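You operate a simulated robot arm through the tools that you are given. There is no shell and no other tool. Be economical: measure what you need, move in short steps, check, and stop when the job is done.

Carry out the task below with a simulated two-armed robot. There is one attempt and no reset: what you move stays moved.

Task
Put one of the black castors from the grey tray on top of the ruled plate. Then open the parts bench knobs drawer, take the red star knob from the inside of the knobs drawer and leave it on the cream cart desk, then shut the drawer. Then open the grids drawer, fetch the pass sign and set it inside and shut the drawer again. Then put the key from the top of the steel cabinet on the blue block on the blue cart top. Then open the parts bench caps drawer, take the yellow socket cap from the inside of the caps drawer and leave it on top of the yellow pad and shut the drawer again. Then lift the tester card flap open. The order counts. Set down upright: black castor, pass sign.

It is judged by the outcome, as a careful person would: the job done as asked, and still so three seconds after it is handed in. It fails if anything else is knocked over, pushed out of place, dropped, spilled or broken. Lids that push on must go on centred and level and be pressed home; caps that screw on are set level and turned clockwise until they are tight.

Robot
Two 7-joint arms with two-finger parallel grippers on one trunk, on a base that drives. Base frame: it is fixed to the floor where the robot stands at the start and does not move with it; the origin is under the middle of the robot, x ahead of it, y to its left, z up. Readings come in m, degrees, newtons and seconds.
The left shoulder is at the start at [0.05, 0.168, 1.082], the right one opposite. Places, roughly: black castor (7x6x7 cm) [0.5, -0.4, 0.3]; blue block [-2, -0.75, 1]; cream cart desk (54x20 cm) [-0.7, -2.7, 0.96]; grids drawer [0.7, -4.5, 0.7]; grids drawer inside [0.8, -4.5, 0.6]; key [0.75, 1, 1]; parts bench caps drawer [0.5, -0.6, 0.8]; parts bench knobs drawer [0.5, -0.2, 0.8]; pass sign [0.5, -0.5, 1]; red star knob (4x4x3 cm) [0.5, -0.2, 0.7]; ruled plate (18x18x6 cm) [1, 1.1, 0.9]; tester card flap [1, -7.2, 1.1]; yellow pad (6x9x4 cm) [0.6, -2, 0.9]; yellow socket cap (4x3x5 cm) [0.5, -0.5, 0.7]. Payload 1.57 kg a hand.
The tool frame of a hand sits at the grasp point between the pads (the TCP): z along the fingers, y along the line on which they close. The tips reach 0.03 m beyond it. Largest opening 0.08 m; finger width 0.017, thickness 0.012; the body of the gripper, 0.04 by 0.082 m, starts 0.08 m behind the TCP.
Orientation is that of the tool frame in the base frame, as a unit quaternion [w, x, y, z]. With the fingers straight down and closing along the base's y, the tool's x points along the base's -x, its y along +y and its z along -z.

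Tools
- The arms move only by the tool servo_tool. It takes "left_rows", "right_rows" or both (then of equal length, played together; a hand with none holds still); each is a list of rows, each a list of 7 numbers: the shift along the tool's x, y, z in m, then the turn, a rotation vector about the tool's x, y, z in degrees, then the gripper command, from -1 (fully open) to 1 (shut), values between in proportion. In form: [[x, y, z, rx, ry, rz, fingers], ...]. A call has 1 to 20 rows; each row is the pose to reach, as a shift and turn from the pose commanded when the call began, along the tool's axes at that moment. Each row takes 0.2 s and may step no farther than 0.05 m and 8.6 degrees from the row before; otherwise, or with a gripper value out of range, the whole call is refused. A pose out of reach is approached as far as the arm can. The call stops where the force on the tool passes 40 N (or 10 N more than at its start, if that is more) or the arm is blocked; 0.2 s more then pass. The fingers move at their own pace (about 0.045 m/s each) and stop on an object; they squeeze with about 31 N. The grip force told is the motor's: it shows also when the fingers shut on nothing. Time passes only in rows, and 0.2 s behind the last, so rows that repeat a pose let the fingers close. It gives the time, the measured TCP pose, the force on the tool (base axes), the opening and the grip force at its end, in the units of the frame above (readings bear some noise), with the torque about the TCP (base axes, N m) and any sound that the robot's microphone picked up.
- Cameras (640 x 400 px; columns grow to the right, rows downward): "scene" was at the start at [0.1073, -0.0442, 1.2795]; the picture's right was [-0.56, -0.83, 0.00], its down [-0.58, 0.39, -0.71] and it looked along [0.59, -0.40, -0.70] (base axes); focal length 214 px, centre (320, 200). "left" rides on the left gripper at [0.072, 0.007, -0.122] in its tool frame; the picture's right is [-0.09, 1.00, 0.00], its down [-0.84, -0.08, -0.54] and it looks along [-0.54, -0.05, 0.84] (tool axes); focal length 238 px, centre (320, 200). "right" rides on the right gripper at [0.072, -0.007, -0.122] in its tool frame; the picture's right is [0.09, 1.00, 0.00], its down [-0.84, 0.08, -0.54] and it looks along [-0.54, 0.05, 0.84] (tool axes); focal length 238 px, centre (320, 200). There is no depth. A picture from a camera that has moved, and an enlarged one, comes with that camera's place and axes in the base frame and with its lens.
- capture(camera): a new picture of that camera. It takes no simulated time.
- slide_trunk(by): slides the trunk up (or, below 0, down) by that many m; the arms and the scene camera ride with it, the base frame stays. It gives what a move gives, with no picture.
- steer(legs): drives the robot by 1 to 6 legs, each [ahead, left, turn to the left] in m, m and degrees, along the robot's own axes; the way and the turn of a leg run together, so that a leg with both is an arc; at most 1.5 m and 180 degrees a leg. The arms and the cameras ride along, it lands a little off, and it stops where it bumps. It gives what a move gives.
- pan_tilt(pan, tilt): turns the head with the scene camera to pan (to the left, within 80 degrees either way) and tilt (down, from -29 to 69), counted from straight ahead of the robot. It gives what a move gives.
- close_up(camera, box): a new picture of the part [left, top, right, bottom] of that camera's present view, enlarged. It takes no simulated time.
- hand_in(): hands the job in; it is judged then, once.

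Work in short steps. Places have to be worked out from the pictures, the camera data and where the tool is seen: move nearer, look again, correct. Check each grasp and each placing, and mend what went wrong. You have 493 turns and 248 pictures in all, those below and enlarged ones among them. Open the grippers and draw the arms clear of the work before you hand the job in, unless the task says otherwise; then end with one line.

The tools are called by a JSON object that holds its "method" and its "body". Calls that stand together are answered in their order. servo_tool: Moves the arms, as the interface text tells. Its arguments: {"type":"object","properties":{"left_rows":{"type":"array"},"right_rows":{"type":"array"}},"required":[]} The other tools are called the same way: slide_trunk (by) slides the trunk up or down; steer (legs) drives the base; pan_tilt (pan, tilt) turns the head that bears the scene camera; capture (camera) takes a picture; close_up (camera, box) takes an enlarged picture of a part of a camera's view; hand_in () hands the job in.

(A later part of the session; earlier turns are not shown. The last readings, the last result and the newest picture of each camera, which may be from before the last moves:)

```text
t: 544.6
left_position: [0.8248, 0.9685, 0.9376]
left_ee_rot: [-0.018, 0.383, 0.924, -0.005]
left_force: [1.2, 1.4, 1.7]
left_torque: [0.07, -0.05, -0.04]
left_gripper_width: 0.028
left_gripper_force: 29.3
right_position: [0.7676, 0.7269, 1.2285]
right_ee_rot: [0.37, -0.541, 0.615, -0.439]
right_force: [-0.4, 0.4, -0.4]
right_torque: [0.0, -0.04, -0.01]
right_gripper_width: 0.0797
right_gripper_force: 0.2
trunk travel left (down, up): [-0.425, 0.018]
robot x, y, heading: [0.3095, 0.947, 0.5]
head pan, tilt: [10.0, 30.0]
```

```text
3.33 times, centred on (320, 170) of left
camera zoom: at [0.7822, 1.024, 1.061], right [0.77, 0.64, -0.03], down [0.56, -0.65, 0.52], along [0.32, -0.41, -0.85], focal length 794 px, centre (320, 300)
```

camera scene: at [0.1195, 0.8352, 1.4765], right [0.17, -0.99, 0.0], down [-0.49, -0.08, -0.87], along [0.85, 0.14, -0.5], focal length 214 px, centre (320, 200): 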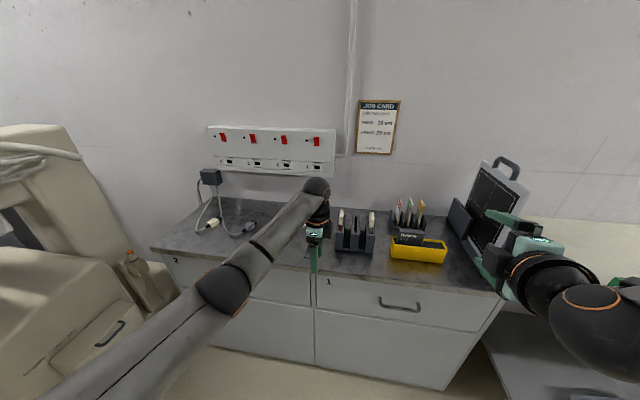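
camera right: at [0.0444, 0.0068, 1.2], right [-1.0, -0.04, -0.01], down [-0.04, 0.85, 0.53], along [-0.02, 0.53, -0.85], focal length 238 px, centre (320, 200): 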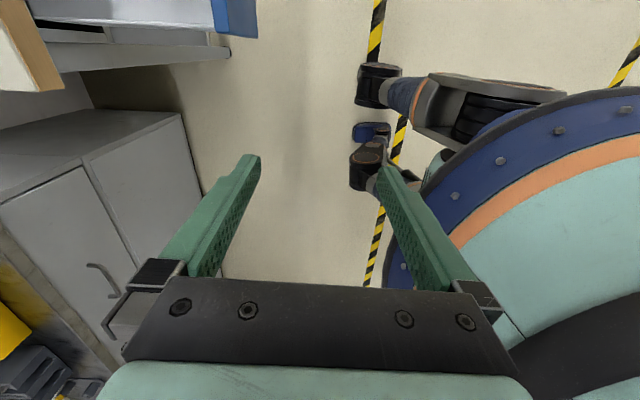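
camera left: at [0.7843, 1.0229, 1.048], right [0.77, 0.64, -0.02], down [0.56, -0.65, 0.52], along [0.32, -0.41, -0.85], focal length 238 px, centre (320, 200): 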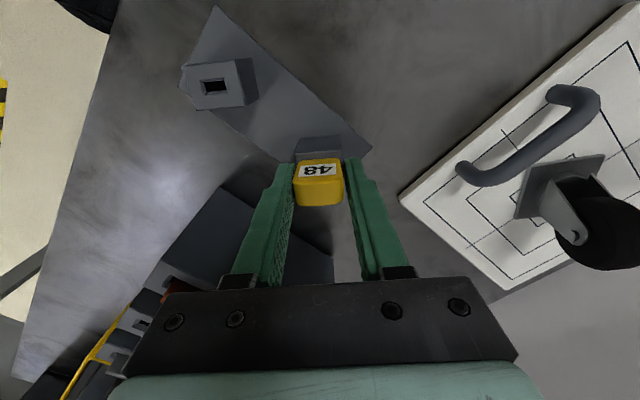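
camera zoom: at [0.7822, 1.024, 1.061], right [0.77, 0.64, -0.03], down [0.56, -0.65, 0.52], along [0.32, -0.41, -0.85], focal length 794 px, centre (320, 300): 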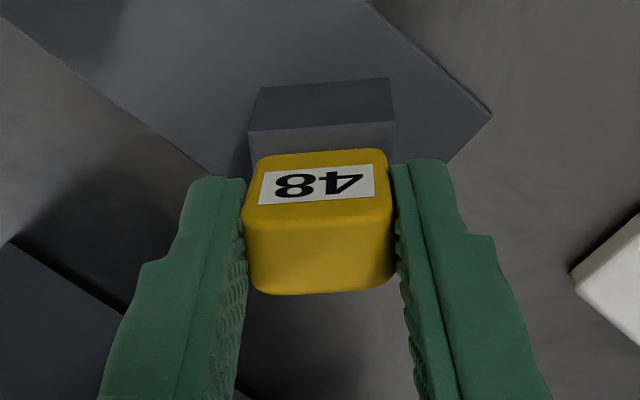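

Now only the tag is gripped (28 mm). Lift.

{"method": "servo_tool", "body": {"left_rows": [[0, 0, -0.01, 0, 0, 0, 1], [0, 0, -0.02, 0, 0, 0, 1], [0, 0, -0.035, 0, 0, 0, 1], [0, 0, -0.05, 0, 0, 0, 1], [0, 0, -0.08, 0, 0, 0, 1]]}}

{"method": "capture", "body": {"camera": "left"}}

```text
t: 545.8
left_position: [0.8269, 0.9671, 1.0187]
left_ee_rot: [-0.017, 0.382, 0.924, -0.006]
left_force: [0.5, -0.3, -0.8]
left_torque: [0.02, -0.03, 0.01]
left_gripper_width: 0.0281
left_gripper_force: 30.9
right_position: [0.7673, 0.726, 1.2281]
right_ee_rot: [0.371, -0.541, 0.615, -0.438]
right_force: [-0.9, 0.2, -0.3]
right_torque: [-0.04, -0.01, 0.0]
right_gripper_width: 0.0799
right_gripper_force: 0.0
trunk travel left (down, up): [-0.425, 0.018]
robot x, y, heading: [0.3054, 0.9538, 0.3]
head pan, tilt: [10.0, 30.0]
```

```text
85 pictures are left
camera left: at [0.7846, 1.0231, 1.1405], right [0.77, 0.64, -0.03], down [0.56, -0.65, 0.52], along [0.31, -0.41, -0.85], focal length 238 px, centre (320, 200)
```

left: 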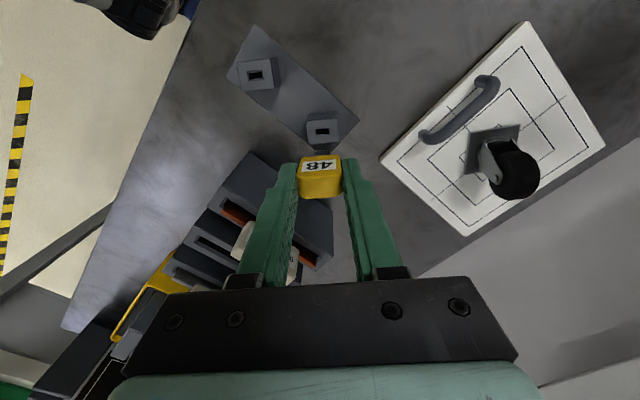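

The key is out. I raise it, back away, and drive toward the blue cart, turning to face it.

{"method": "servo_tool", "body": {"left_rows": [[0, 0, -0.04, 0, 0, 0, 1], [0, 0, -0.08, 0, 0, 0, 1], [0, 0, -0.11, 0, 0, 0, 1]]}}

{"method": "steer", "body": {"legs": [[-0.8, 0, 0], [-0.2, -1.1, 0], [0, 0, 90], [0, 0, 90]]}}

{"method": "pan_tilt", "body": {"pan": 0, "tilt": 25}}

{"method": "capture", "body": {"camera": "scene"}}

```text
t: 546.6
left_position: [0.8323, 0.9689, 1.1281]
left_ee_rot: [-0.018, 0.383, 0.924, -0.006]
left_force: [0.2, 0.3, 0.6]
left_torque: [0.0, -0.04, -0.01]
left_gripper_width: 0.0279
left_gripper_force: 30.8
right_position: [0.7674, 0.7266, 1.2288]
right_ee_rot: [0.37, -0.541, 0.615, -0.438]
right_force: [-0.1, 0.4, -0.1]
right_torque: [0.03, 0.01, -0.02]
right_gripper_width: 0.0801
right_gripper_force: 0.1
trunk travel left (down, up): [-0.425, 0.018]
robot x, y, heading: [0.3054, 0.9474, 0.4]
head pan, tilt: [10.0, 30.0]
```

```text
t: 568.4
left_position: [-1.1828, -0.2555, 1.128]
left_ee_rot: [-0.006, 0.942, -0.335, 0.017]
left_force: [0.1, 1.2, 1.1]
left_torque: [-0.01, 0.01, 0.0]
left_gripper_width: 0.0281
left_gripper_force: 30.9
right_position: [-1.1416, -0.0089, 1.2285]
right_ee_rot: [-0.419, 0.585, 0.573, -0.392]
right_force: [-0.9, 0.2, 1.5]
right_torque: [-0.02, 0.0, 0.03]
right_gripper_width: 0.0796
right_gripper_force: 0.1
trunk travel left (down, up): [-0.425, 0.018]
robot x, y, heading: [-0.6595, -0.1816, -174.0]
head pan, tilt: [10.0, 30.0]
```

```text
t: 569.1
left_position: [-1.1823, -0.2559, 1.1291]
left_ee_rot: [-0.006, 0.942, -0.335, 0.017]
left_force: [1.2, 0.6, 0.1]
left_torque: [-0.01, 0.01, -0.02]
left_gripper_width: 0.0276
left_gripper_force: 31.2
right_position: [-1.1421, -0.0102, 1.2275]
right_ee_rot: [-0.419, 0.586, 0.572, -0.392]
right_force: [-0.1, 0.3, 0.3]
right_torque: [0.01, -0.01, 0.03]
right_gripper_width: 0.0798
right_gripper_force: 0.1
trunk travel left (down, up): [-0.425, 0.018]
robot x, y, heading: [-0.661, -0.1814, -174.1]
head pan, tilt: [0.0, 25.0]
```

```text
84 pictures are left
camera scene: at [-0.7929, -0.1965, 1.4845], right [-0.11, 0.99, 0.0], down [0.42, 0.05, -0.91], along [-0.9, -0.1, -0.42], focal length 214 px, centre (320, 200)
```

scene: 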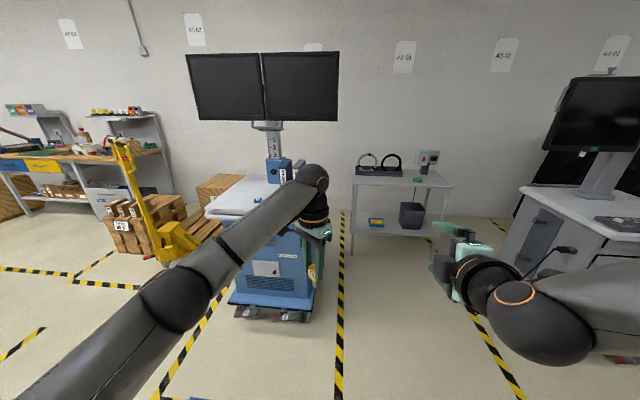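

{"method": "steer", "body": {"legs": [[0, 0.5, -6]]}}

{"method": "pan_tilt", "body": {"pan": -15, "tilt": 25}}

{"method": "capture", "body": {"camera": "scene"}}

```text
t: 574.0
left_position: [-1.1585, -0.6983, 1.1282]
left_ee_rot: [-0.005, 0.924, -0.381, 0.017]
left_force: [-0.4, -0.1, -0.7]
left_torque: [-0.03, -0.01, 0.0]
left_gripper_width: 0.0279
left_gripper_force: 31.1
right_position: [-1.0933, -0.4567, 1.2285]
right_ee_rot: [-0.438, 0.615, 0.541, -0.37]
right_force: [0.1, -0.2, 0.7]
right_torque: [0.03, -0.01, -0.02]
right_gripper_width: 0.0801
right_gripper_force: 0.2
trunk travel left (down, up): [-0.425, 0.018]
robot x, y, heading: [-0.628, -0.6794, -179.7]
head pan, tilt: [0.0, 25.0]
```

```text
t: 574.7
left_position: [-1.1588, -0.6986, 1.1285]
left_ee_rot: [-0.005, 0.924, -0.382, 0.018]
left_force: [-0.5, -0.4, -0.5]
left_torque: [0.0, 0.01, 0.02]
left_gripper_width: 0.0278
left_gripper_force: 31.1
right_position: [-1.0944, -0.4561, 1.2283]
right_ee_rot: [-0.438, 0.615, 0.541, -0.37]
right_force: [-0.1, 0.1, 0.9]
right_torque: [-0.01, 0.02, -0.02]
right_gripper_width: 0.0798
right_gripper_force: 0.0
trunk travel left (down, up): [-0.425, 0.018]
robot x, y, heading: [-0.6314, -0.68, -179.7]
head pan, tilt: [-15.0, 25.0]
```

```text
83 pictures are left
camera scene: at [-0.7629, -0.6545, 1.4845], right [0.25, 0.97, 0.0], down [0.41, -0.11, -0.91], along [-0.88, 0.23, -0.42], focal length 214 px, centre (320, 200)
```

scene: 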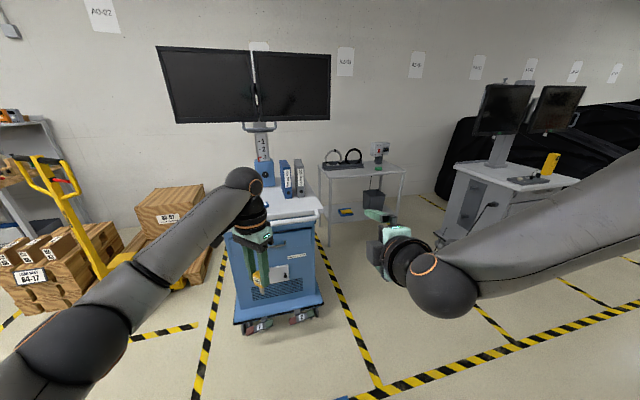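

{"method": "close_up", "body": {"camera": "scene", "box": [200, 120, 340, 230]}}

```text
3.64 times, centred on (270, 175) of scene
camera zoom: at [-0.7629, -0.6545, 1.4845], right [0.25, 0.97, 0.0], down [0.41, -0.11, -0.91], along [-0.88, 0.23, -0.42], focal length 780 px, centre (502, 291)
```

zoom: 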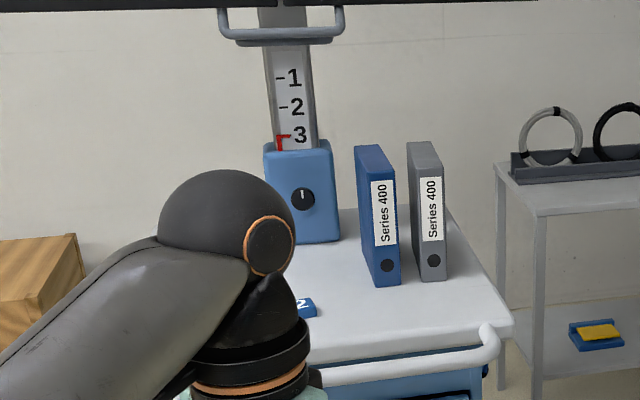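

There's a small flat blue piece marked "2" on the cart top in front of the column. I move closer and look down with the hand camera.

{"method": "steer", "body": {"legs": [[0.42, 0.0, 0]]}}

{"method": "capture", "body": {"camera": "left"}}

{"method": "pan_tilt", "body": {"pan": -10, "tilt": 40}}

{"method": "capture", "body": {"camera": "scene"}}

```text
t: 577.3
left_position: [-1.5772, -0.707, 1.1281]
left_ee_rot: [-0.006, 0.926, -0.377, 0.018]
left_force: [0.3, -0.4, -1.0]
left_torque: [-0.01, -0.01, -0.03]
left_gripper_width: 0.028
left_gripper_force: 31.3
right_position: [-1.5148, -0.4663, 1.229]
right_ee_rot: [-0.436, 0.611, 0.544, -0.373]
right_force: [-0.2, -0.5, 0.7]
right_torque: [-0.02, 0.01, -0.01]
right_gripper_width: 0.08
right_gripper_force: 0.0
trunk travel left (down, up): [-0.425, 0.018]
robot x, y, heading: [-1.0508, -0.6852, -179.0]
head pan, tilt: [-15.0, 25.0]
```

```text
81 pictures are left
camera left: at [-1.5355, -0.7609, 1.2506], right [-0.76, -0.65, -0.03], down [-0.56, 0.64, 0.52], along [-0.32, 0.41, -0.85], focal length 238 px, centre (320, 200)
```

left: 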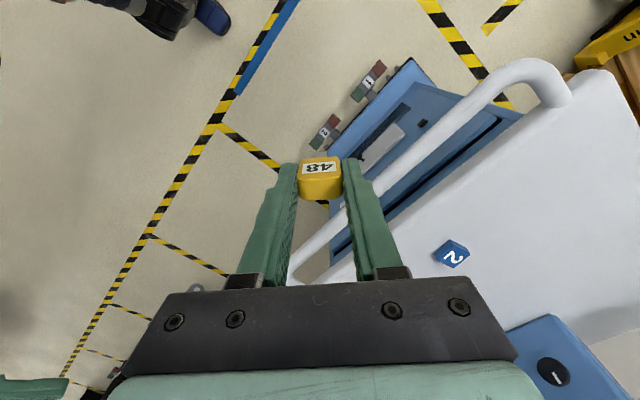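

```text
t: 578.1
left_position: [-1.577, -0.7074, 1.1287]
left_ee_rot: [-0.005, 0.926, -0.377, 0.016]
left_force: [0.9, -0.3, -0.4]
left_torque: [0.01, 0.03, 0.04]
left_gripper_width: 0.0279
left_gripper_force: 31.1
right_position: [-1.5131, -0.4656, 1.2287]
right_ee_rot: [-0.436, 0.612, 0.545, -0.372]
right_force: [-0.3, -0.3, 0.1]
right_torque: [0.02, -0.02, -0.01]
right_gripper_width: 0.0801
right_gripper_force: 0.0
trunk travel left (down, up): [-0.425, 0.018]
robot x, y, heading: [-1.0519, -0.681, -179.3]
head pan, tilt: [-10.0, 40.0]
```

```text
80 pictures are left
camera scene: at [-1.1759, -0.6689, 1.4613], right [0.16, 0.99, 0.0], down [0.63, -0.1, -0.77], along [-0.76, 0.12, -0.64], focal length 214 px, centre (320, 200)
```

scene: 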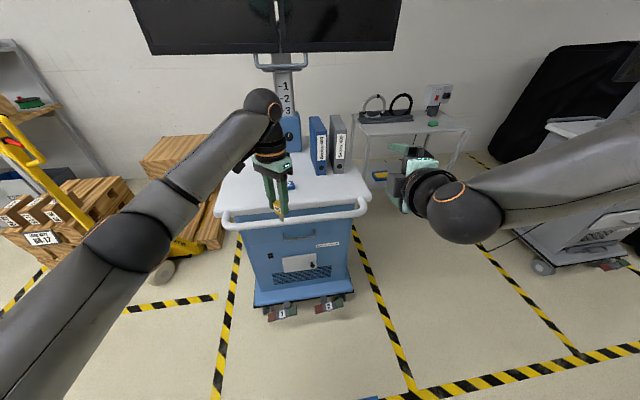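

{"method": "close_up", "body": {"camera": "left", "box": [400, 210, 500, 290]}}

```text
5.00 times, centred on (450, 250) of left
camera zoom: at [-1.5349, -0.761, 1.2509], right [-0.76, -0.65, -0.03], down [-0.56, 0.64, 0.52], along [-0.32, 0.41, -0.85], focal length 1192 px, centre (-330, -50)
```

zoom: 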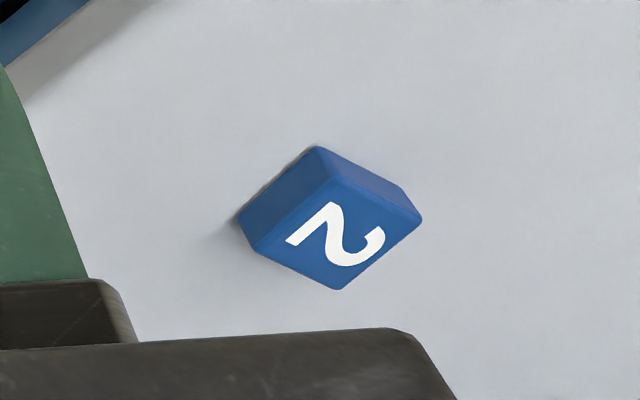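

The blue block is a small cube marked "2", top ≈[-1.879, -0.68, 0.96]. The key has a stem, so it must lie flat on it: I'll first lay the key on the cart top, regrasp it lying, then set it on the block. Pitch the hand 45° first.

{"method": "servo_tool", "body": {"left_rows": [[0, 0, 0, 0, -8, 0, 1], [0, 0, 0, 0, -16, 0, 1], [0, 0, 0, 0, -24, 0, 1], [0, 0, 0, 0, -32, 0, 1], [0, 0, 0, 0, -40, 0, 1], [0, 0, 0, 0, -48, 0, 1]]}}

{"method": "capture", "body": {"camera": "left"}}

{"method": "close_up", "body": {"camera": "scene", "box": [210, 80, 350, 220]}}

```text
t: 579.5
left_position: [-1.5767, -0.7089, 1.1282]
left_ee_rot: [-0.159, 0.852, -0.342, -0.363]
left_force: [0.9, 0.8, -0.7]
left_torque: [-0.04, -0.01, -0.02]
left_gripper_width: 0.0278
left_gripper_force: 30.4
right_position: [-1.5144, -0.4651, 1.2285]
right_ee_rot: [-0.437, 0.611, 0.545, -0.372]
right_force: [0.6, 0.4, -0.4]
right_torque: [0.0, 0.03, -0.02]
right_gripper_width: 0.08
right_gripper_force: 0.0
trunk travel left (down, up): [-0.425, 0.018]
robot x, y, heading: [-1.0516, -0.6824, -179.1]
head pan, tilt: [-10.0, 40.0]
```

```text
78 pictures are left
camera left: at [-1.4838, -0.8093, 1.1589], right [-0.74, -0.67, 0.04], down [-0.09, 0.17, 0.98], along [-0.66, 0.72, -0.18], focal length 238 px, centre (320, 200)
```

left: 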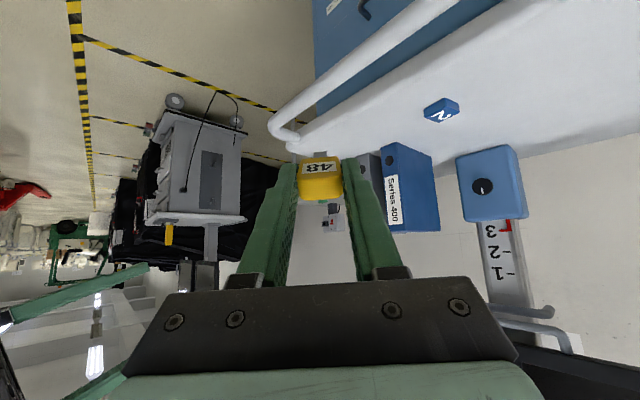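

```text
2.86 times, centred on (280, 150) of scene
camera zoom: at [-1.1758, -0.6693, 1.4613], right [0.16, 0.99, 0.0], down [0.63, -0.1, -0.77], along [-0.76, 0.12, -0.64], focal length 613 px, centre (434, 343)
```

zoom: 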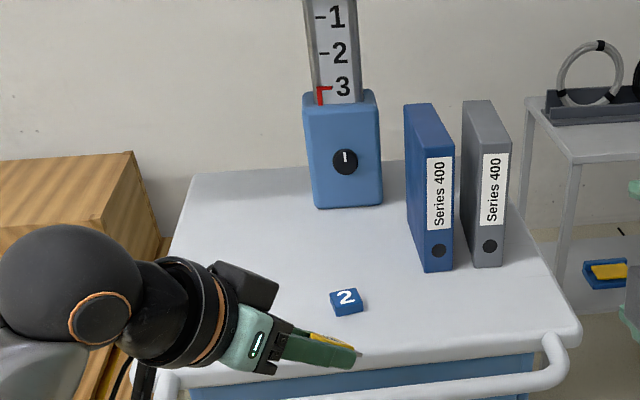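

I drive closer and left so the key hovers over the free area left of the block.

{"method": "steer", "body": {"legs": [[0, 0.1, 0], [0.22, 0, 0]]}}

{"method": "capture", "body": {"camera": "left"}}

{"method": "capture", "body": {"camera": "scene"}}

```text
t: 582.3
left_position: [-1.7954, -0.8118, 1.128]
left_ee_rot: [-0.159, 0.853, -0.342, -0.361]
left_force: [-0.6, 0.2, -0.6]
left_torque: [0.01, -0.03, -0.02]
left_gripper_width: 0.0279
left_gripper_force: 30.8
right_position: [-1.7317, -0.5688, 1.2281]
right_ee_rot: [-0.436, 0.612, 0.544, -0.373]
right_force: [-0.4, -0.4, 0.8]
right_torque: [0.0, -0.04, 0.03]
right_gripper_width: 0.0799
right_gripper_force: 0.1
trunk travel left (down, up): [-0.425, 0.018]
robot x, y, heading: [-1.2671, -0.7883, -179.4]
head pan, tilt: [-10.0, 40.0]
```

```text
76 pictures are left
camera left: at [-1.7018, -0.9121, 1.1585], right [-0.74, -0.67, 0.04], down [-0.09, 0.17, 0.98], along [-0.66, 0.72, -0.19], focal length 238 px, centre (320, 200)
```

left: 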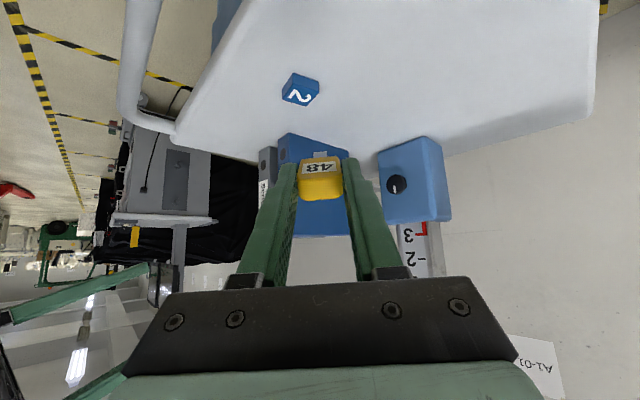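

```text
75 pictures are left
camera scene: at [-1.3941, -0.7721, 1.4611], right [0.16, 0.99, 0.0], down [0.64, -0.1, -0.77], along [-0.76, 0.12, -0.64], focal length 214 px, centre (320, 200)
```

scene: 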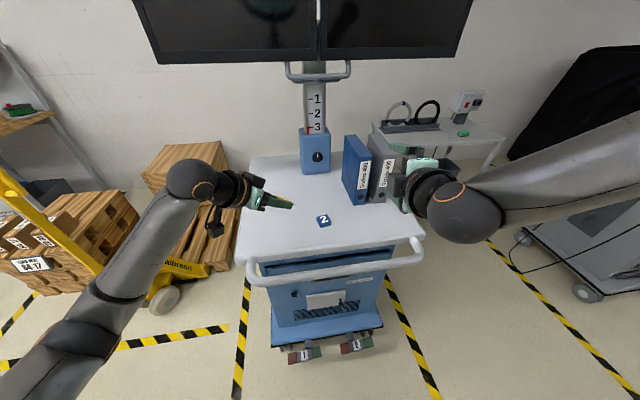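

Block top refined to ≈[-1.886, -0.681, 0.947]. The spot under the key is free; lower to just above the cart top.

{"method": "servo_tool", "body": {"left_rows": [[0.03, 0, 0.027, 0, 0, 0, 1], [0.06, 0, 0.054, 0, 0, 0, 1], [0.09, 0, 0.081, 0, 0, 0, 1], [0.1, 0, 0.09, 0, 0, 0, 1]]}}

{"method": "capture", "body": {"camera": "left"}}

{"method": "close_up", "body": {"camera": "scene", "box": [200, 140, 360, 260]}}

```text
t: 583.3
left_position: [-1.791, -0.8087, 0.9947]
left_ee_rot: [-0.159, 0.853, -0.343, -0.36]
left_force: [-0.3, -0.8, 0.1]
left_torque: [-0.02, 0.01, -0.04]
left_gripper_width: 0.0279
left_gripper_force: 31.1
right_position: [-1.7313, -0.5682, 1.2276]
right_ee_rot: [-0.436, 0.611, 0.545, -0.373]
right_force: [0.2, -0.9, 1.1]
right_torque: [0.02, -0.02, 0.01]
right_gripper_width: 0.0801
right_gripper_force: 0.0
trunk travel left (down, up): [-0.425, 0.018]
robot x, y, heading: [-1.2717, -0.7851, -179.4]
head pan, tilt: [-10.0, 40.0]
```

```text
74 pictures are left
camera left: at [-1.6977, -0.9085, 1.0245], right [-0.74, -0.67, 0.04], down [-0.09, 0.17, 0.98], along [-0.66, 0.72, -0.19], focal length 238 px, centre (320, 200)
```

left: 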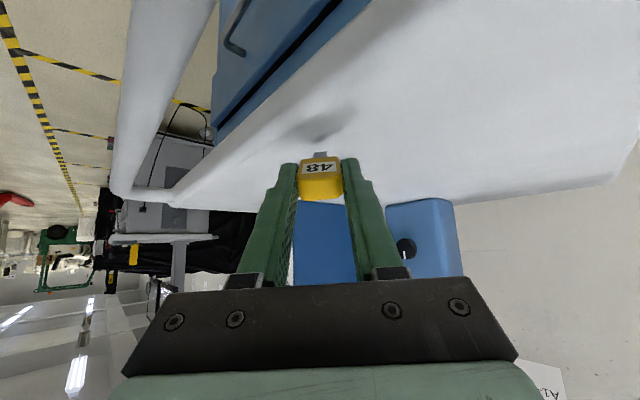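

```text
3.33 times, centred on (280, 200) of scene
camera zoom: at [-1.3932, -0.7721, 1.4612], right [0.16, 0.99, 0.0], down [0.63, -0.1, -0.77], along [-0.76, 0.12, -0.64], focal length 715 px, centre (453, 200)
```

zoom: 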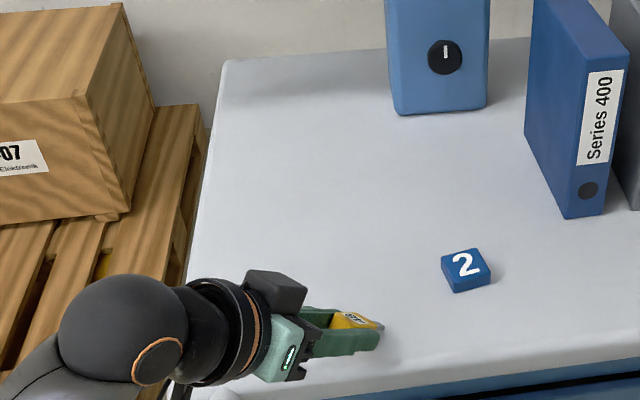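

Lower in small steps until contact.

{"method": "servo_tool", "body": {"left_rows": [[0.004, 0, 0.0035, 0, 0, 0, 1], [0.008, 0, 0.007, 0, 0, 0, 1], [0.012, 0, 0.0105, 0, 0, 0, 1], [0.016, 0, 0.014, 0, 0, 0, 1]]}}

{"method": "capture", "body": {"camera": "left"}}

```text
t: 584.3
left_position: [-1.7888, -0.8117, 0.9758]
left_ee_rot: [-0.159, 0.851, -0.342, -0.366]
left_force: [6.1, -5.1, 21.2]
left_torque: [0.58, 0.64, -0.02]
left_gripper_width: 0.0283
left_gripper_force: 31.5
right_position: [-1.7278, -0.5695, 1.2303]
right_ee_rot: [-0.438, 0.61, 0.545, -0.373]
right_force: [-0.3, -0.3, -1.3]
right_torque: [0.0, 0.02, -0.04]
right_gripper_width: 0.0801
right_gripper_force: 0.1
trunk travel left (down, up): [-0.425, 0.018]
robot x, y, heading: [-1.2692, -0.7901, -178.8]
head pan, tilt: [-10.0, 40.0]
```

```text
72 pictures are left
camera left: at [-1.6956, -0.9119, 1.0059], right [-0.74, -0.67, 0.05], down [-0.09, 0.16, 0.98], along [-0.67, 0.73, -0.18], focal length 238 px, centre (320, 200)
```

left: 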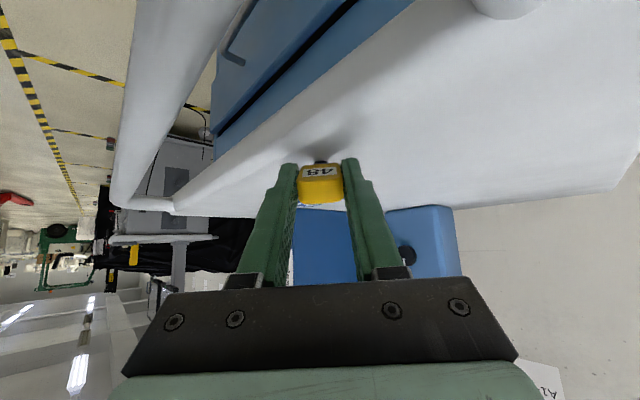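

Stem touches. Relax slightly and open so the key tips flat onto the cart top.

{"method": "servo_tool", "body": {"left_rows": [[-0.002, 0, -0.002, 0, 0, 0, 1], [-0.002, 0, -0.002, 0, 0, 0, 0.1], [-0.002, 0, -0.002, 0, 0, 0, -0.4], [-0.002, 0, -0.002, 0, 0, 0, -0.4], [-0.002, 0, -0.002, 0, 0, 0, -0.4]]}}

{"method": "capture", "body": {"camera": "left"}}

{"method": "close_up", "body": {"camera": "scene", "box": [200, 140, 360, 260]}}

```text
t: 585.5
left_position: [-1.789, -0.8128, 0.9748]
left_ee_rot: [-0.158, 0.853, -0.342, -0.361]
left_force: [-0.6, 0.0, 0.2]
left_torque: [-0.01, -0.01, -0.01]
left_gripper_width: 0.0563
left_gripper_force: 0.1
right_position: [-1.7316, -0.568, 1.2291]
right_ee_rot: [-0.436, 0.612, 0.545, -0.372]
right_force: [0.9, 0.1, 0.1]
right_torque: [0.01, 0.03, -0.01]
right_gripper_width: 0.08
right_gripper_force: 0.0
trunk travel left (down, up): [-0.425, 0.018]
robot x, y, heading: [-1.2681, -0.789, -178.9]
head pan, tilt: [-10.0, 40.0]
```

```text
71 pictures are left
camera left: at [-1.6962, -0.9127, 1.0056], right [-0.74, -0.67, 0.04], down [-0.09, 0.17, 0.98], along [-0.66, 0.72, -0.19], focal length 238 px, centre (320, 200)
```

left: 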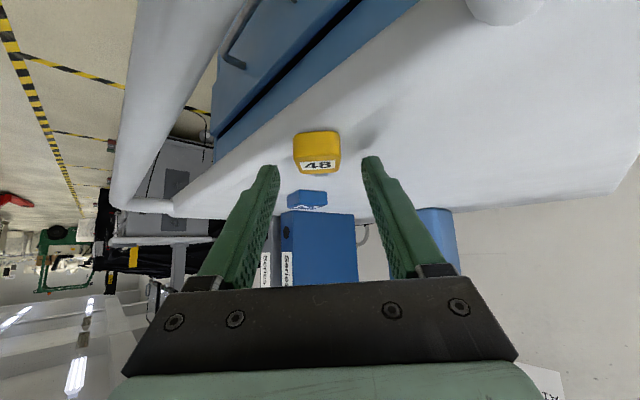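

```text
3.33 times, centred on (280, 200) of scene
camera zoom: at [-1.3933, -0.7721, 1.4612], right [0.16, 0.99, 0.0], down [0.63, -0.1, -0.77], along [-0.76, 0.12, -0.64], focal length 715 px, centre (453, 200)
```

zoom: 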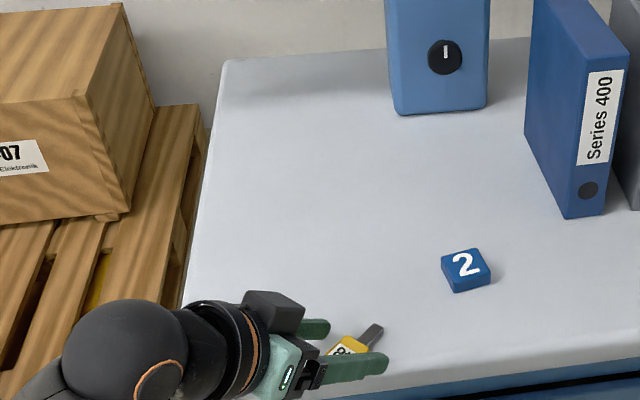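

Key lies flat. Retract and bring the hand back to vertical above it.

{"method": "servo_tool", "body": {"left_rows": [[0, 0, -0.04, 0, 0, 0, -0.4], [0, 0, -0.08, 0, 0, 0, -0.4], [0, 0, -0.12, 0, 0, 0, -0.4], [0, 0, -0.12, 0, 8, 0, -0.4], [0, 0, -0.12, 0, 16, 0, -0.4], [0, 0, -0.12, 0, 24, 0, -0.4], [0, 0, -0.12, 0, 32, 0, -0.4], [0, 0, -0.12, 0, 40, 0, -0.4], [0, 0, -0.12, 0, 48, 0, -0.4]]}}

{"method": "capture", "body": {"camera": "left"}}

```text
t: 587.5
left_position: [-1.726, -0.8744, 1.0563]
left_ee_rot: [-0.004, 0.926, -0.378, 0.019]
left_force: [0.4, 0.8, 0.1]
left_torque: [-0.02, 0.03, -0.02]
left_gripper_width: 0.0556
left_gripper_force: 0.1
right_position: [-1.7313, -0.5666, 1.2285]
right_ee_rot: [-0.436, 0.612, 0.545, -0.373]
right_force: [0.7, -0.3, -0.2]
right_torque: [-0.02, -0.01, 0.04]
right_gripper_width: 0.0798
right_gripper_force: 0.0
trunk travel left (down, up): [-0.425, 0.018]
robot x, y, heading: [-1.2696, -0.7876, -179.1]
head pan, tilt: [-10.0, 40.0]
```

```text
69 pictures are left
camera left: at [-1.6852, -0.928, 1.1796], right [-0.76, -0.65, -0.03], down [-0.56, 0.64, 0.52], along [-0.32, 0.41, -0.86], focal length 238 px, centre (320, 200)
```

left: 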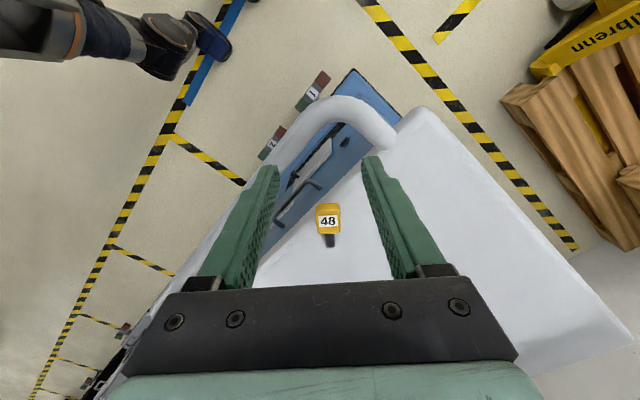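

Move over the tag and lower.

{"method": "servo_tool", "body": {"left_rows": [[-0.035, -0.001, 0, 0, 0, 0, -0.4], [-0.07, -0.002, 0, 0, 0, 0, -0.4], [-0.103, -0.002, 0, 0, 0, 0, -0.4], [-0.103, -0.002, 0.04, 0, 0, 0, -0.4], [-0.103, -0.002, 0.07, 0, 0, 0, -0.4]]}}

{"method": "capture", "body": {"camera": "left"}}

```text
t: 588.7
left_position: [-1.7985, -0.8005, 0.9862]
left_ee_rot: [-0.006, 0.926, -0.378, 0.016]
left_force: [-0.2, -0.5, -0.3]
left_torque: [0.02, -0.01, 0.02]
left_gripper_width: 0.0559
left_gripper_force: 0.2
right_position: [-1.7318, -0.5672, 1.2286]
right_ee_rot: [-0.436, 0.612, 0.545, -0.372]
right_force: [-0.1, -0.7, -0.6]
right_torque: [-0.01, 0.0, 0.01]
right_gripper_width: 0.0801
right_gripper_force: 0.1
trunk travel left (down, up): [-0.425, 0.018]
robot x, y, heading: [-1.2682, -0.784, -179.1]
head pan, tilt: [-10.0, 40.0]
```

```text
68 pictures are left
camera left: at [-1.7558, -0.8535, 1.1083], right [-0.76, -0.65, -0.03], down [-0.56, 0.64, 0.52], along [-0.32, 0.41, -0.85], focal length 238 px, centre (320, 200)
```

left: 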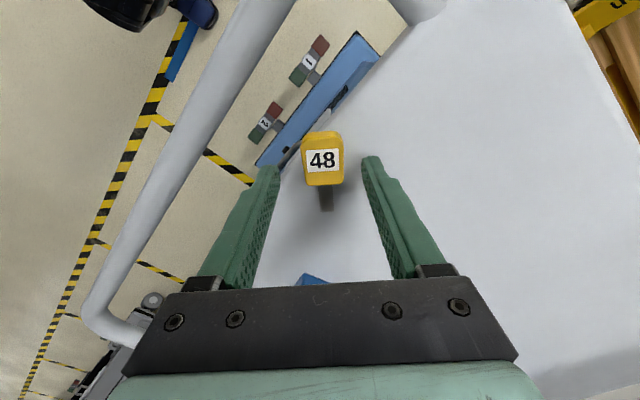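

Shift 7 mm and lower gently until near the surface.

{"method": "servo_tool", "body": {"left_rows": [[0.007, 0.002, 0.004, 0, 0, 0, -0.4], [0.007, 0.002, 0.008, 0, 0, 0, -0.4], [0.007, 0.002, 0.012, 0, 0, 0, -0.4], [0.007, 0.002, 0.016, 0, 0, 0, -0.4], [0.007, 0.002, 0.02, 0, 0, 0, -0.4], [0.007, 0.002, 0.024, 0, 0, 0, -0.4]]}}

{"method": "capture", "body": {"camera": "left"}}

```text
t: 590.1
left_position: [-1.7945, -0.8082, 0.9719]
left_ee_rot: [-0.003, 0.926, -0.377, 0.011]
left_force: [12.0, -6.6, 18.4]
left_torque: [-0.6, 0.17, 0.38]
left_gripper_width: 0.0523
left_gripper_force: 0.0
right_position: [-1.7297, -0.5687, 1.2291]
right_ee_rot: [-0.437, 0.61, 0.546, -0.373]
right_force: [0.0, 0.4, -0.8]
right_torque: [-0.02, 0.01, -0.02]
right_gripper_width: 0.08
right_gripper_force: 0.0
trunk travel left (down, up): [-0.425, 0.018]
robot x, y, heading: [-1.2673, -0.7888, -179.1]
head pan, tilt: [-10.0, 40.0]
stopped in row 6 (left hand): the force on the tool passed its limit at 44 N (the readings are from after the stop); the commanded pose is now the measured one
```

```text
67 pictures are left
camera left: at [-1.7506, -0.8621, 1.0926], right [-0.76, -0.65, -0.01], down [-0.56, 0.64, 0.53], along [-0.33, 0.41, -0.85], focal length 238 px, centre (320, 200)
```

left: 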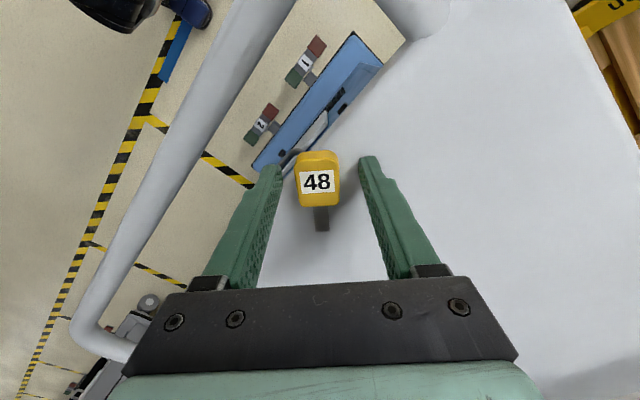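

Table found (≈0.942). Raise 4 mm and close on the tag.

{"method": "servo_tool", "body": {"left_rows": [[0, -0.002, -0.005, 0, 0, 0, -0.3], [0, -0.002, -0.005, 0, 0, 0, 1], [0, -0.002, -0.005, 0, 0, 0, 1], [0, -0.002, -0.005, 0, 0, 0, 1], [0, -0.002, -0.005, 0, 0, 0, 1], [0, -0.002, -0.03, 0, 0, 0, 1], [0, -0.002, -0.07, 0, 0, 0, 1]]}}

{"method": "capture", "body": {"camera": "left"}}

```text
t: 591.7
left_position: [-1.7946, -0.8063, 1.0403]
left_ee_rot: [-0.003, 0.925, -0.379, 0.012]
left_force: [-0.2, -0.2, -0.6]
left_torque: [0.0, -0.01, -0.03]
left_gripper_width: 0.0281
left_gripper_force: 30.5
right_position: [-1.7303, -0.5675, 1.2284]
right_ee_rot: [-0.436, 0.612, 0.544, -0.372]
right_force: [0.6, 0.0, 0.3]
right_torque: [0.02, -0.01, -0.03]
right_gripper_width: 0.08
right_gripper_force: 0.2
trunk travel left (down, up): [-0.425, 0.018]
robot x, y, heading: [-1.2719, -0.7843, -179.0]
head pan, tilt: [-10.0, 40.0]
```

```text
66 pictures are left
camera left: at [-1.7512, -0.8594, 1.1619], right [-0.76, -0.65, -0.02], down [-0.56, 0.64, 0.53], along [-0.33, 0.41, -0.85], focal length 238 px, centre (320, 200)
```

left: 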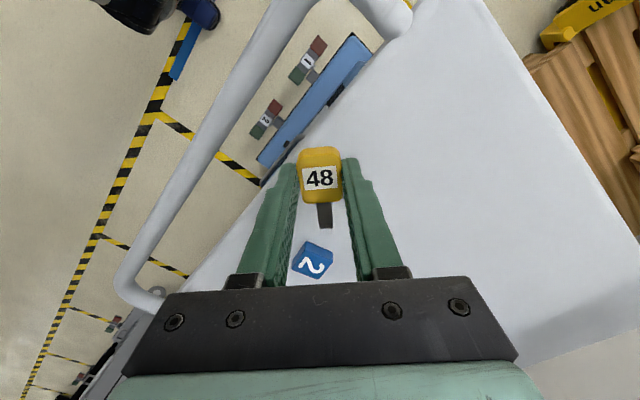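

Key held flat. Move over the block (≈[-1.876, -0.69]).

{"method": "servo_tool", "body": {"left_rows": [[-0.035, -0.007, 0, 0, 0, 0, 1], [-0.07, -0.0135, 0, 0, 0, 0, 1], [-0.105, -0.02, 0, 0, 0, 0, 1], [-0.14, -0.027, 0, 0, 0, 0, 1]]}}

{"method": "capture", "body": {"camera": "left"}}

{"method": "close_up", "body": {"camera": "scene", "box": [240, 150, 380, 260]}}

```text
t: 592.7
left_position: [-1.8269, -0.7557, 1.04]
left_ee_rot: [-0.003, 0.926, -0.378, 0.011]
left_force: [0.4, -0.1, 0.1]
left_torque: [0.01, 0.01, -0.02]
left_gripper_width: 0.0278
left_gripper_force: 31.1
left hand out of reach, approached as far as the arm can: row 2, 3, 4
right_position: [-1.7315, -0.5678, 1.2281]
right_ee_rot: [-0.436, 0.612, 0.545, -0.373]
right_force: [-0.5, -1.0, 0.1]
right_torque: [0.02, 0.01, -0.01]
right_gripper_width: 0.08
right_gripper_force: 0.1
trunk travel left (down, up): [-0.425, 0.018]
robot x, y, heading: [-1.269, -0.7907, -178.8]
head pan, tilt: [-10.0, 40.0]
```

```text
65 pictures are left
camera left: at [-1.7844, -0.8095, 1.1625], right [-0.76, -0.65, -0.02], down [-0.56, 0.64, 0.53], along [-0.33, 0.41, -0.85], focal length 238 px, centre (320, 200)
```

left: 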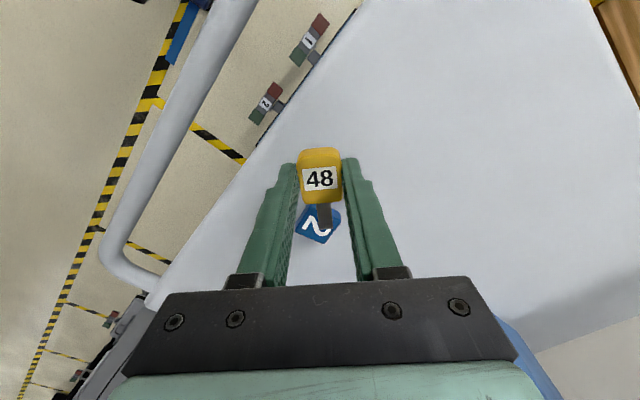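

```text
3.64 times, centred on (310, 205) of scene
camera zoom: at [-1.393, -0.7721, 1.4612], right [0.16, 0.99, 0.0], down [0.63, -0.1, -0.77], along [-0.76, 0.12, -0.64], focal length 780 px, centre (356, 182)
```

zoom: 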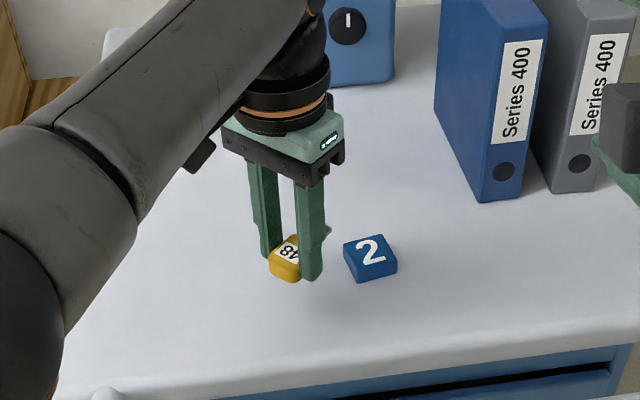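

The base covers the remainder: forward 5 cm, right 6.5 cm.

{"method": "steer", "body": {"legs": [[0.052, -0.065, 0]]}}

{"method": "capture", "body": {"camera": "left"}}

{"method": "close_up", "body": {"camera": "scene", "box": [240, 150, 380, 260]}}

```text
t: 594.0
left_position: [-1.8818, -0.6911, 1.0403]
left_ee_rot: [-0.004, 0.926, -0.377, 0.011]
left_force: [0.2, -0.6, -0.2]
left_torque: [-0.01, 0.0, 0.01]
left_gripper_width: 0.0278
left_gripper_force: 30.7
right_position: [-1.7867, -0.5042, 1.228]
right_ee_rot: [-0.436, 0.612, 0.545, -0.372]
right_force: [-0.5, 1.0, -0.5]
right_torque: [-0.01, -0.03, 0.0]
right_gripper_width: 0.08
right_gripper_force: 0.1
trunk travel left (down, up): [-0.425, 0.018]
robot x, y, heading: [-1.3217, -0.7231, -179.1]
head pan, tilt: [-10.0, 40.0]
```

```text
63 pictures are left
camera left: at [-1.8392, -0.745, 1.1621], right [-0.76, -0.65, -0.02], down [-0.56, 0.64, 0.53], along [-0.33, 0.41, -0.85], focal length 238 px, centre (320, 200)
```

left: 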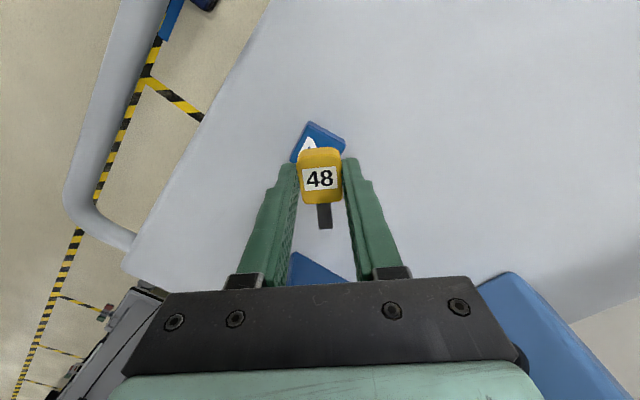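

```text
3.64 times, centred on (310, 205) of scene
camera zoom: at [-1.4479, -0.7073, 1.4612], right [0.16, 0.99, 0.0], down [0.64, -0.1, -0.77], along [-0.76, 0.12, -0.64], focal length 780 px, centre (356, 182)
```

zoom: 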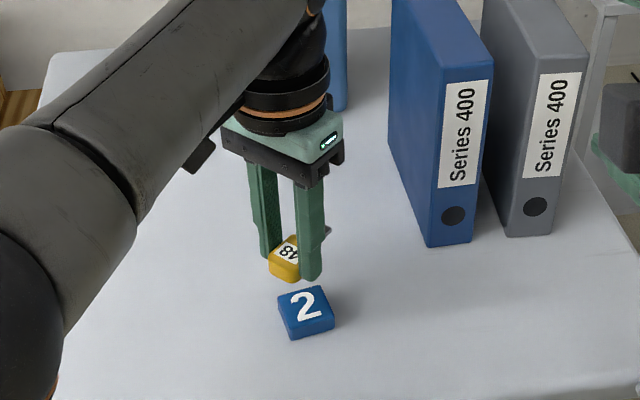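

Well aligned (4 mm correction). Lower to ~1 cm above the block, then to contact.

{"method": "servo_tool", "body": {"left_rows": [[-0.004, 0, 0.015, 0, 0, 0, 1], [-0.004, 0, 0.03, 0, 0, 0, 1], [-0.004, 0, 0.034, 0, 0, 0, 1], [-0.004, 0, 0.038, 0, 0, 0, 1], [-0.004, 0, 0.041, 0, 0, 0, 1]]}}

{"method": "close_up", "body": {"camera": "scene", "box": [260, 180, 350, 260]}}

```text
t: 595.2
left_position: [-1.8793, -0.6927, 0.9985]
left_ee_rot: [-0.004, 0.926, -0.378, 0.011]
left_force: [0.7, 0.4, -0.6]
left_torque: [0.01, 0.0, 0.02]
left_gripper_width: 0.0279
left_gripper_force: 30.5
left hand out of reach, approached as far as the arm can: row 1, 2, 3, 4, 5
right_position: [-1.7853, -0.5032, 1.2295]
right_ee_rot: [-0.437, 0.612, 0.544, -0.373]
right_force: [-1.2, 1.3, 0.2]
right_torque: [-0.03, -0.05, 0.01]
right_gripper_width: 0.0799
right_gripper_force: 0.1
trunk travel left (down, up): [-0.425, 0.018]
robot x, y, heading: [-1.3202, -0.7231, -179.1]
head pan, tilt: [-10.0, 40.0]
```

```text
5.00 times, centred on (305, 220) of scene
camera zoom: at [-1.4478, -0.7082, 1.4612], right [0.16, 0.99, 0.0], down [0.63, -0.1, -0.77], along [-0.76, 0.12, -0.64], focal length 1072 px, centre (395, 100)
```

zoom: 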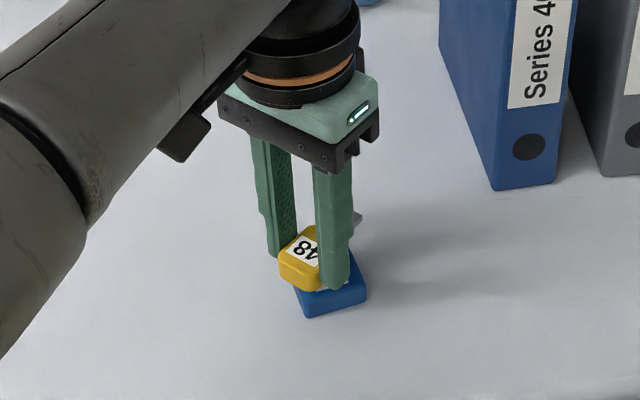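

{"method": "close_up", "body": {"camera": "left", "box": [260, 110, 380, 240]}}

```text
3.08 times, centred on (320, 175) of left
camera zoom: at [-1.8362, -0.7462, 1.1205], right [-0.76, -0.65, -0.02], down [-0.56, 0.64, 0.53], along [-0.33, 0.41, -0.85], focal length 733 px, centre (320, 277)
```

zoom: 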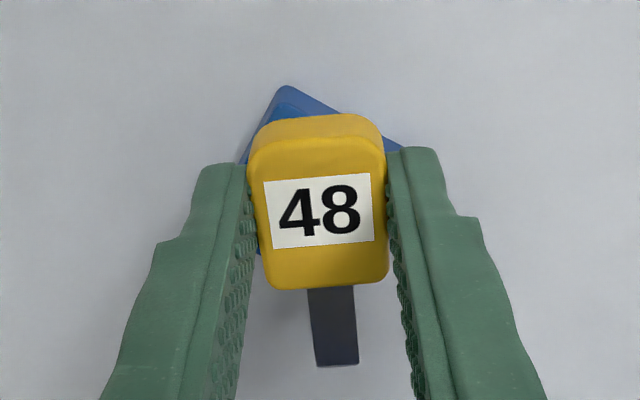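

Tag sits within ~6 mm of the block centre; I shift 6 mm and lower to contact.

{"method": "servo_tool", "body": {"left_rows": [[0.006, 0, 0, 0, 0, 0, 1], [0.006, 0, 0.003, 0, 0, 0, 1], [0.006, 0, 0.006, 0, 0, 0, 1]]}}

```text
t: 596.0
left_position: [-1.8759, -0.6973, 0.992]
left_ee_rot: [-0.003, 0.926, -0.377, 0.011]
left_force: [0.1, -0.2, 0.1]
left_torque: [0.02, 0.04, 0.03]
left_gripper_width: 0.028
left_gripper_force: 31.4
right_position: [-1.7864, -0.5035, 1.2286]
right_ee_rot: [-0.437, 0.611, 0.545, -0.373]
right_force: [0.3, -0.2, -0.5]
right_torque: [0.03, 0.02, 0.02]
right_gripper_width: 0.0799
right_gripper_force: 0.0
trunk travel left (down, up): [-0.425, 0.018]
robot x, y, heading: [-1.3235, -0.7207, -178.8]
head pan, tilt: [-10.0, 40.0]
```

{"method": "servo_tool", "body": {"left_rows": [[0, 0, 0.002, 0, 0, 0, 1], [0, 0, 0.004, 0, 0, 0, 1], [0, 0, 0.006, 0, 0, 0, 1], [0, 0, 0.008, 0, 0, 0, 1]]}}

{"method": "close_up", "body": {"camera": "scene", "box": [260, 180, 350, 260]}}

```text
t: 597.0
left_position: [-1.8746, -0.6973, 0.9905]
left_ee_rot: [-0.003, 0.925, -0.379, 0.007]
left_force: [-1.3, -4.1, 27.8]
left_torque: [-0.04, 0.17, 0.02]
left_gripper_width: 0.0277
left_gripper_force: 30.8
right_position: [-1.7824, -0.5048, 1.231]
right_ee_rot: [-0.438, 0.611, 0.544, -0.373]
right_force: [-0.6, -0.3, -0.3]
right_torque: [0.05, -0.02, -0.02]
right_gripper_width: 0.0802
right_gripper_force: 0.1
trunk travel left (down, up): [-0.425, 0.018]
robot x, y, heading: [-1.3261, -0.7204, -179.2]
head pan, tilt: [-10.0, 40.0]
```

```text
5.00 times, centred on (305, 220) of scene
camera zoom: at [-1.4446, -0.7084, 1.462], right [0.16, 0.99, 0.0], down [0.63, -0.1, -0.77], along [-0.76, 0.12, -0.64], focal length 1072 px, centre (395, 100)
```

zoom: 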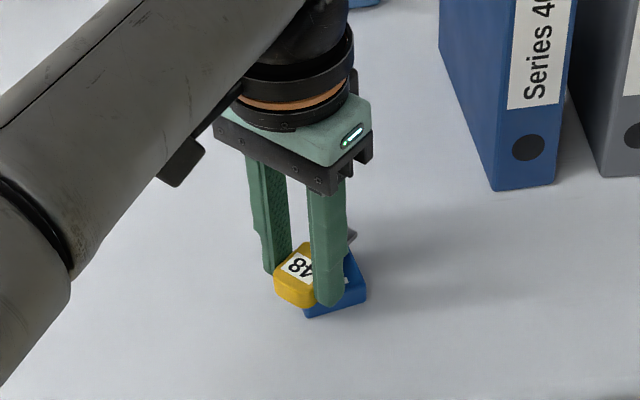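

{"method": "close_up", "body": {"camera": "left", "box": [250, 100, 400, 250]}}

```text
2.67 times, centred on (325, 175) of left
camera zoom: at [-1.8303, -0.7505, 1.1108], right [-0.76, -0.65, -0.01], down [-0.55, 0.64, 0.53], along [-0.34, 0.41, -0.85], focal length 636 px, centre (307, 267)
```

zoom: 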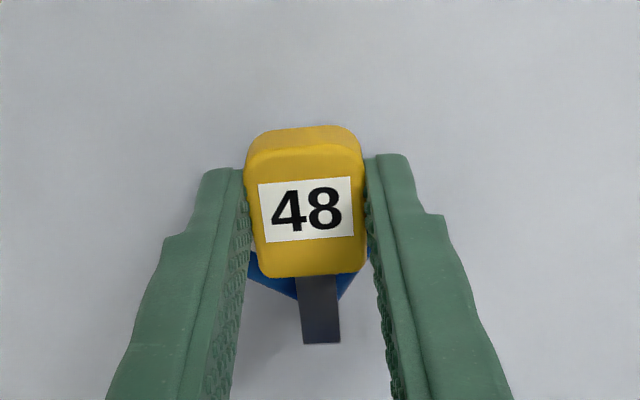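

The tag overhangs the block toward the camera side by ~1 cm; I lift, shift 10 mm back, and set down again.

{"method": "servo_tool", "body": {"left_rows": [[0, 0, -0.006, 0, 0, 0, 1], [0, 0, -0.012, 0, 0, 0, 1], [-0.005, 0, -0.012, 0, 0, 0, 1], [-0.01, 0, -0.012, 0, 0, 0, 1], [-0.01, 0, -0.006, 0, 0, 0, 1], [-0.01, 0, -0.002, 0, 0, 0, 1]]}}

{"method": "close_up", "body": {"camera": "left", "box": [250, 100, 400, 250]}}

{"method": "close_up", "body": {"camera": "scene", "box": [260, 180, 350, 260]}}

```text
t: 598.4
left_position: [-1.8775, -0.6909, 0.989]
left_ee_rot: [-0.004, 0.926, -0.378, 0.008]
left_force: [1.2, -1.9, 14.5]
left_torque: [-0.12, 0.02, -0.03]
left_gripper_width: 0.0279
left_gripper_force: 30.8
left hand out of reach, approached as far as the arm can: row 6
right_position: [-1.7836, -0.5041, 1.2291]
right_ee_rot: [-0.437, 0.612, 0.544, -0.373]
right_force: [-0.4, 0.9, -0.6]
right_torque: [0.0, 0.03, 0.02]
right_gripper_width: 0.0803
right_gripper_force: 0.2
trunk travel left (down, up): [-0.425, 0.018]
robot x, y, heading: [-1.3228, -0.7245, -178.8]
head pan, tilt: [-10.0, 40.0]
```

```text
2.67 times, centred on (325, 175) of left
camera zoom: at [-1.8345, -0.7454, 1.1111], right [-0.76, -0.65, -0.01], down [-0.55, 0.64, 0.53], along [-0.34, 0.41, -0.85], focal length 636 px, centre (307, 267)
```

zoom: 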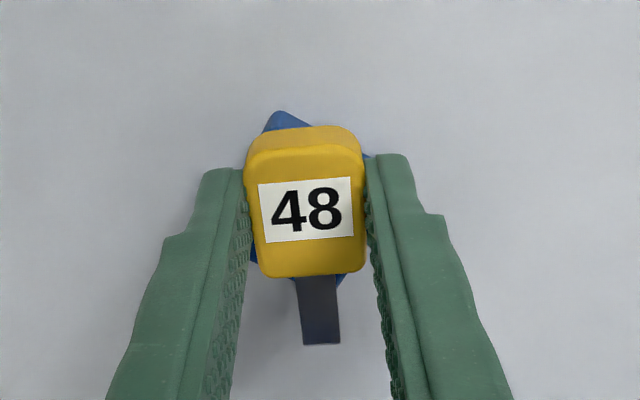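

```text
5.00 times, centred on (305, 220) of scene
camera zoom: at [-1.4459, -0.7082, 1.4617], right [0.16, 0.99, 0.0], down [0.63, -0.1, -0.77], along [-0.76, 0.12, -0.64], focal length 1072 px, centre (395, 100)
```

zoom: 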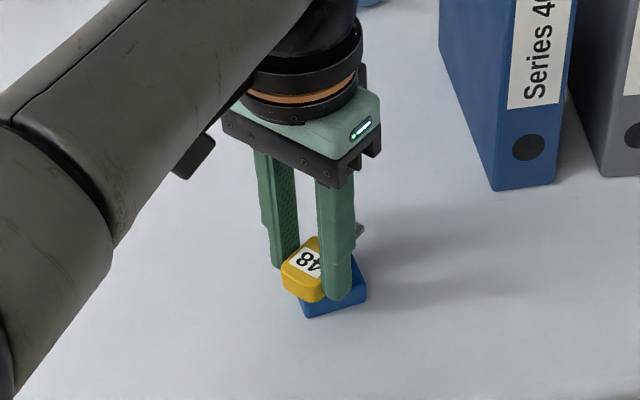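

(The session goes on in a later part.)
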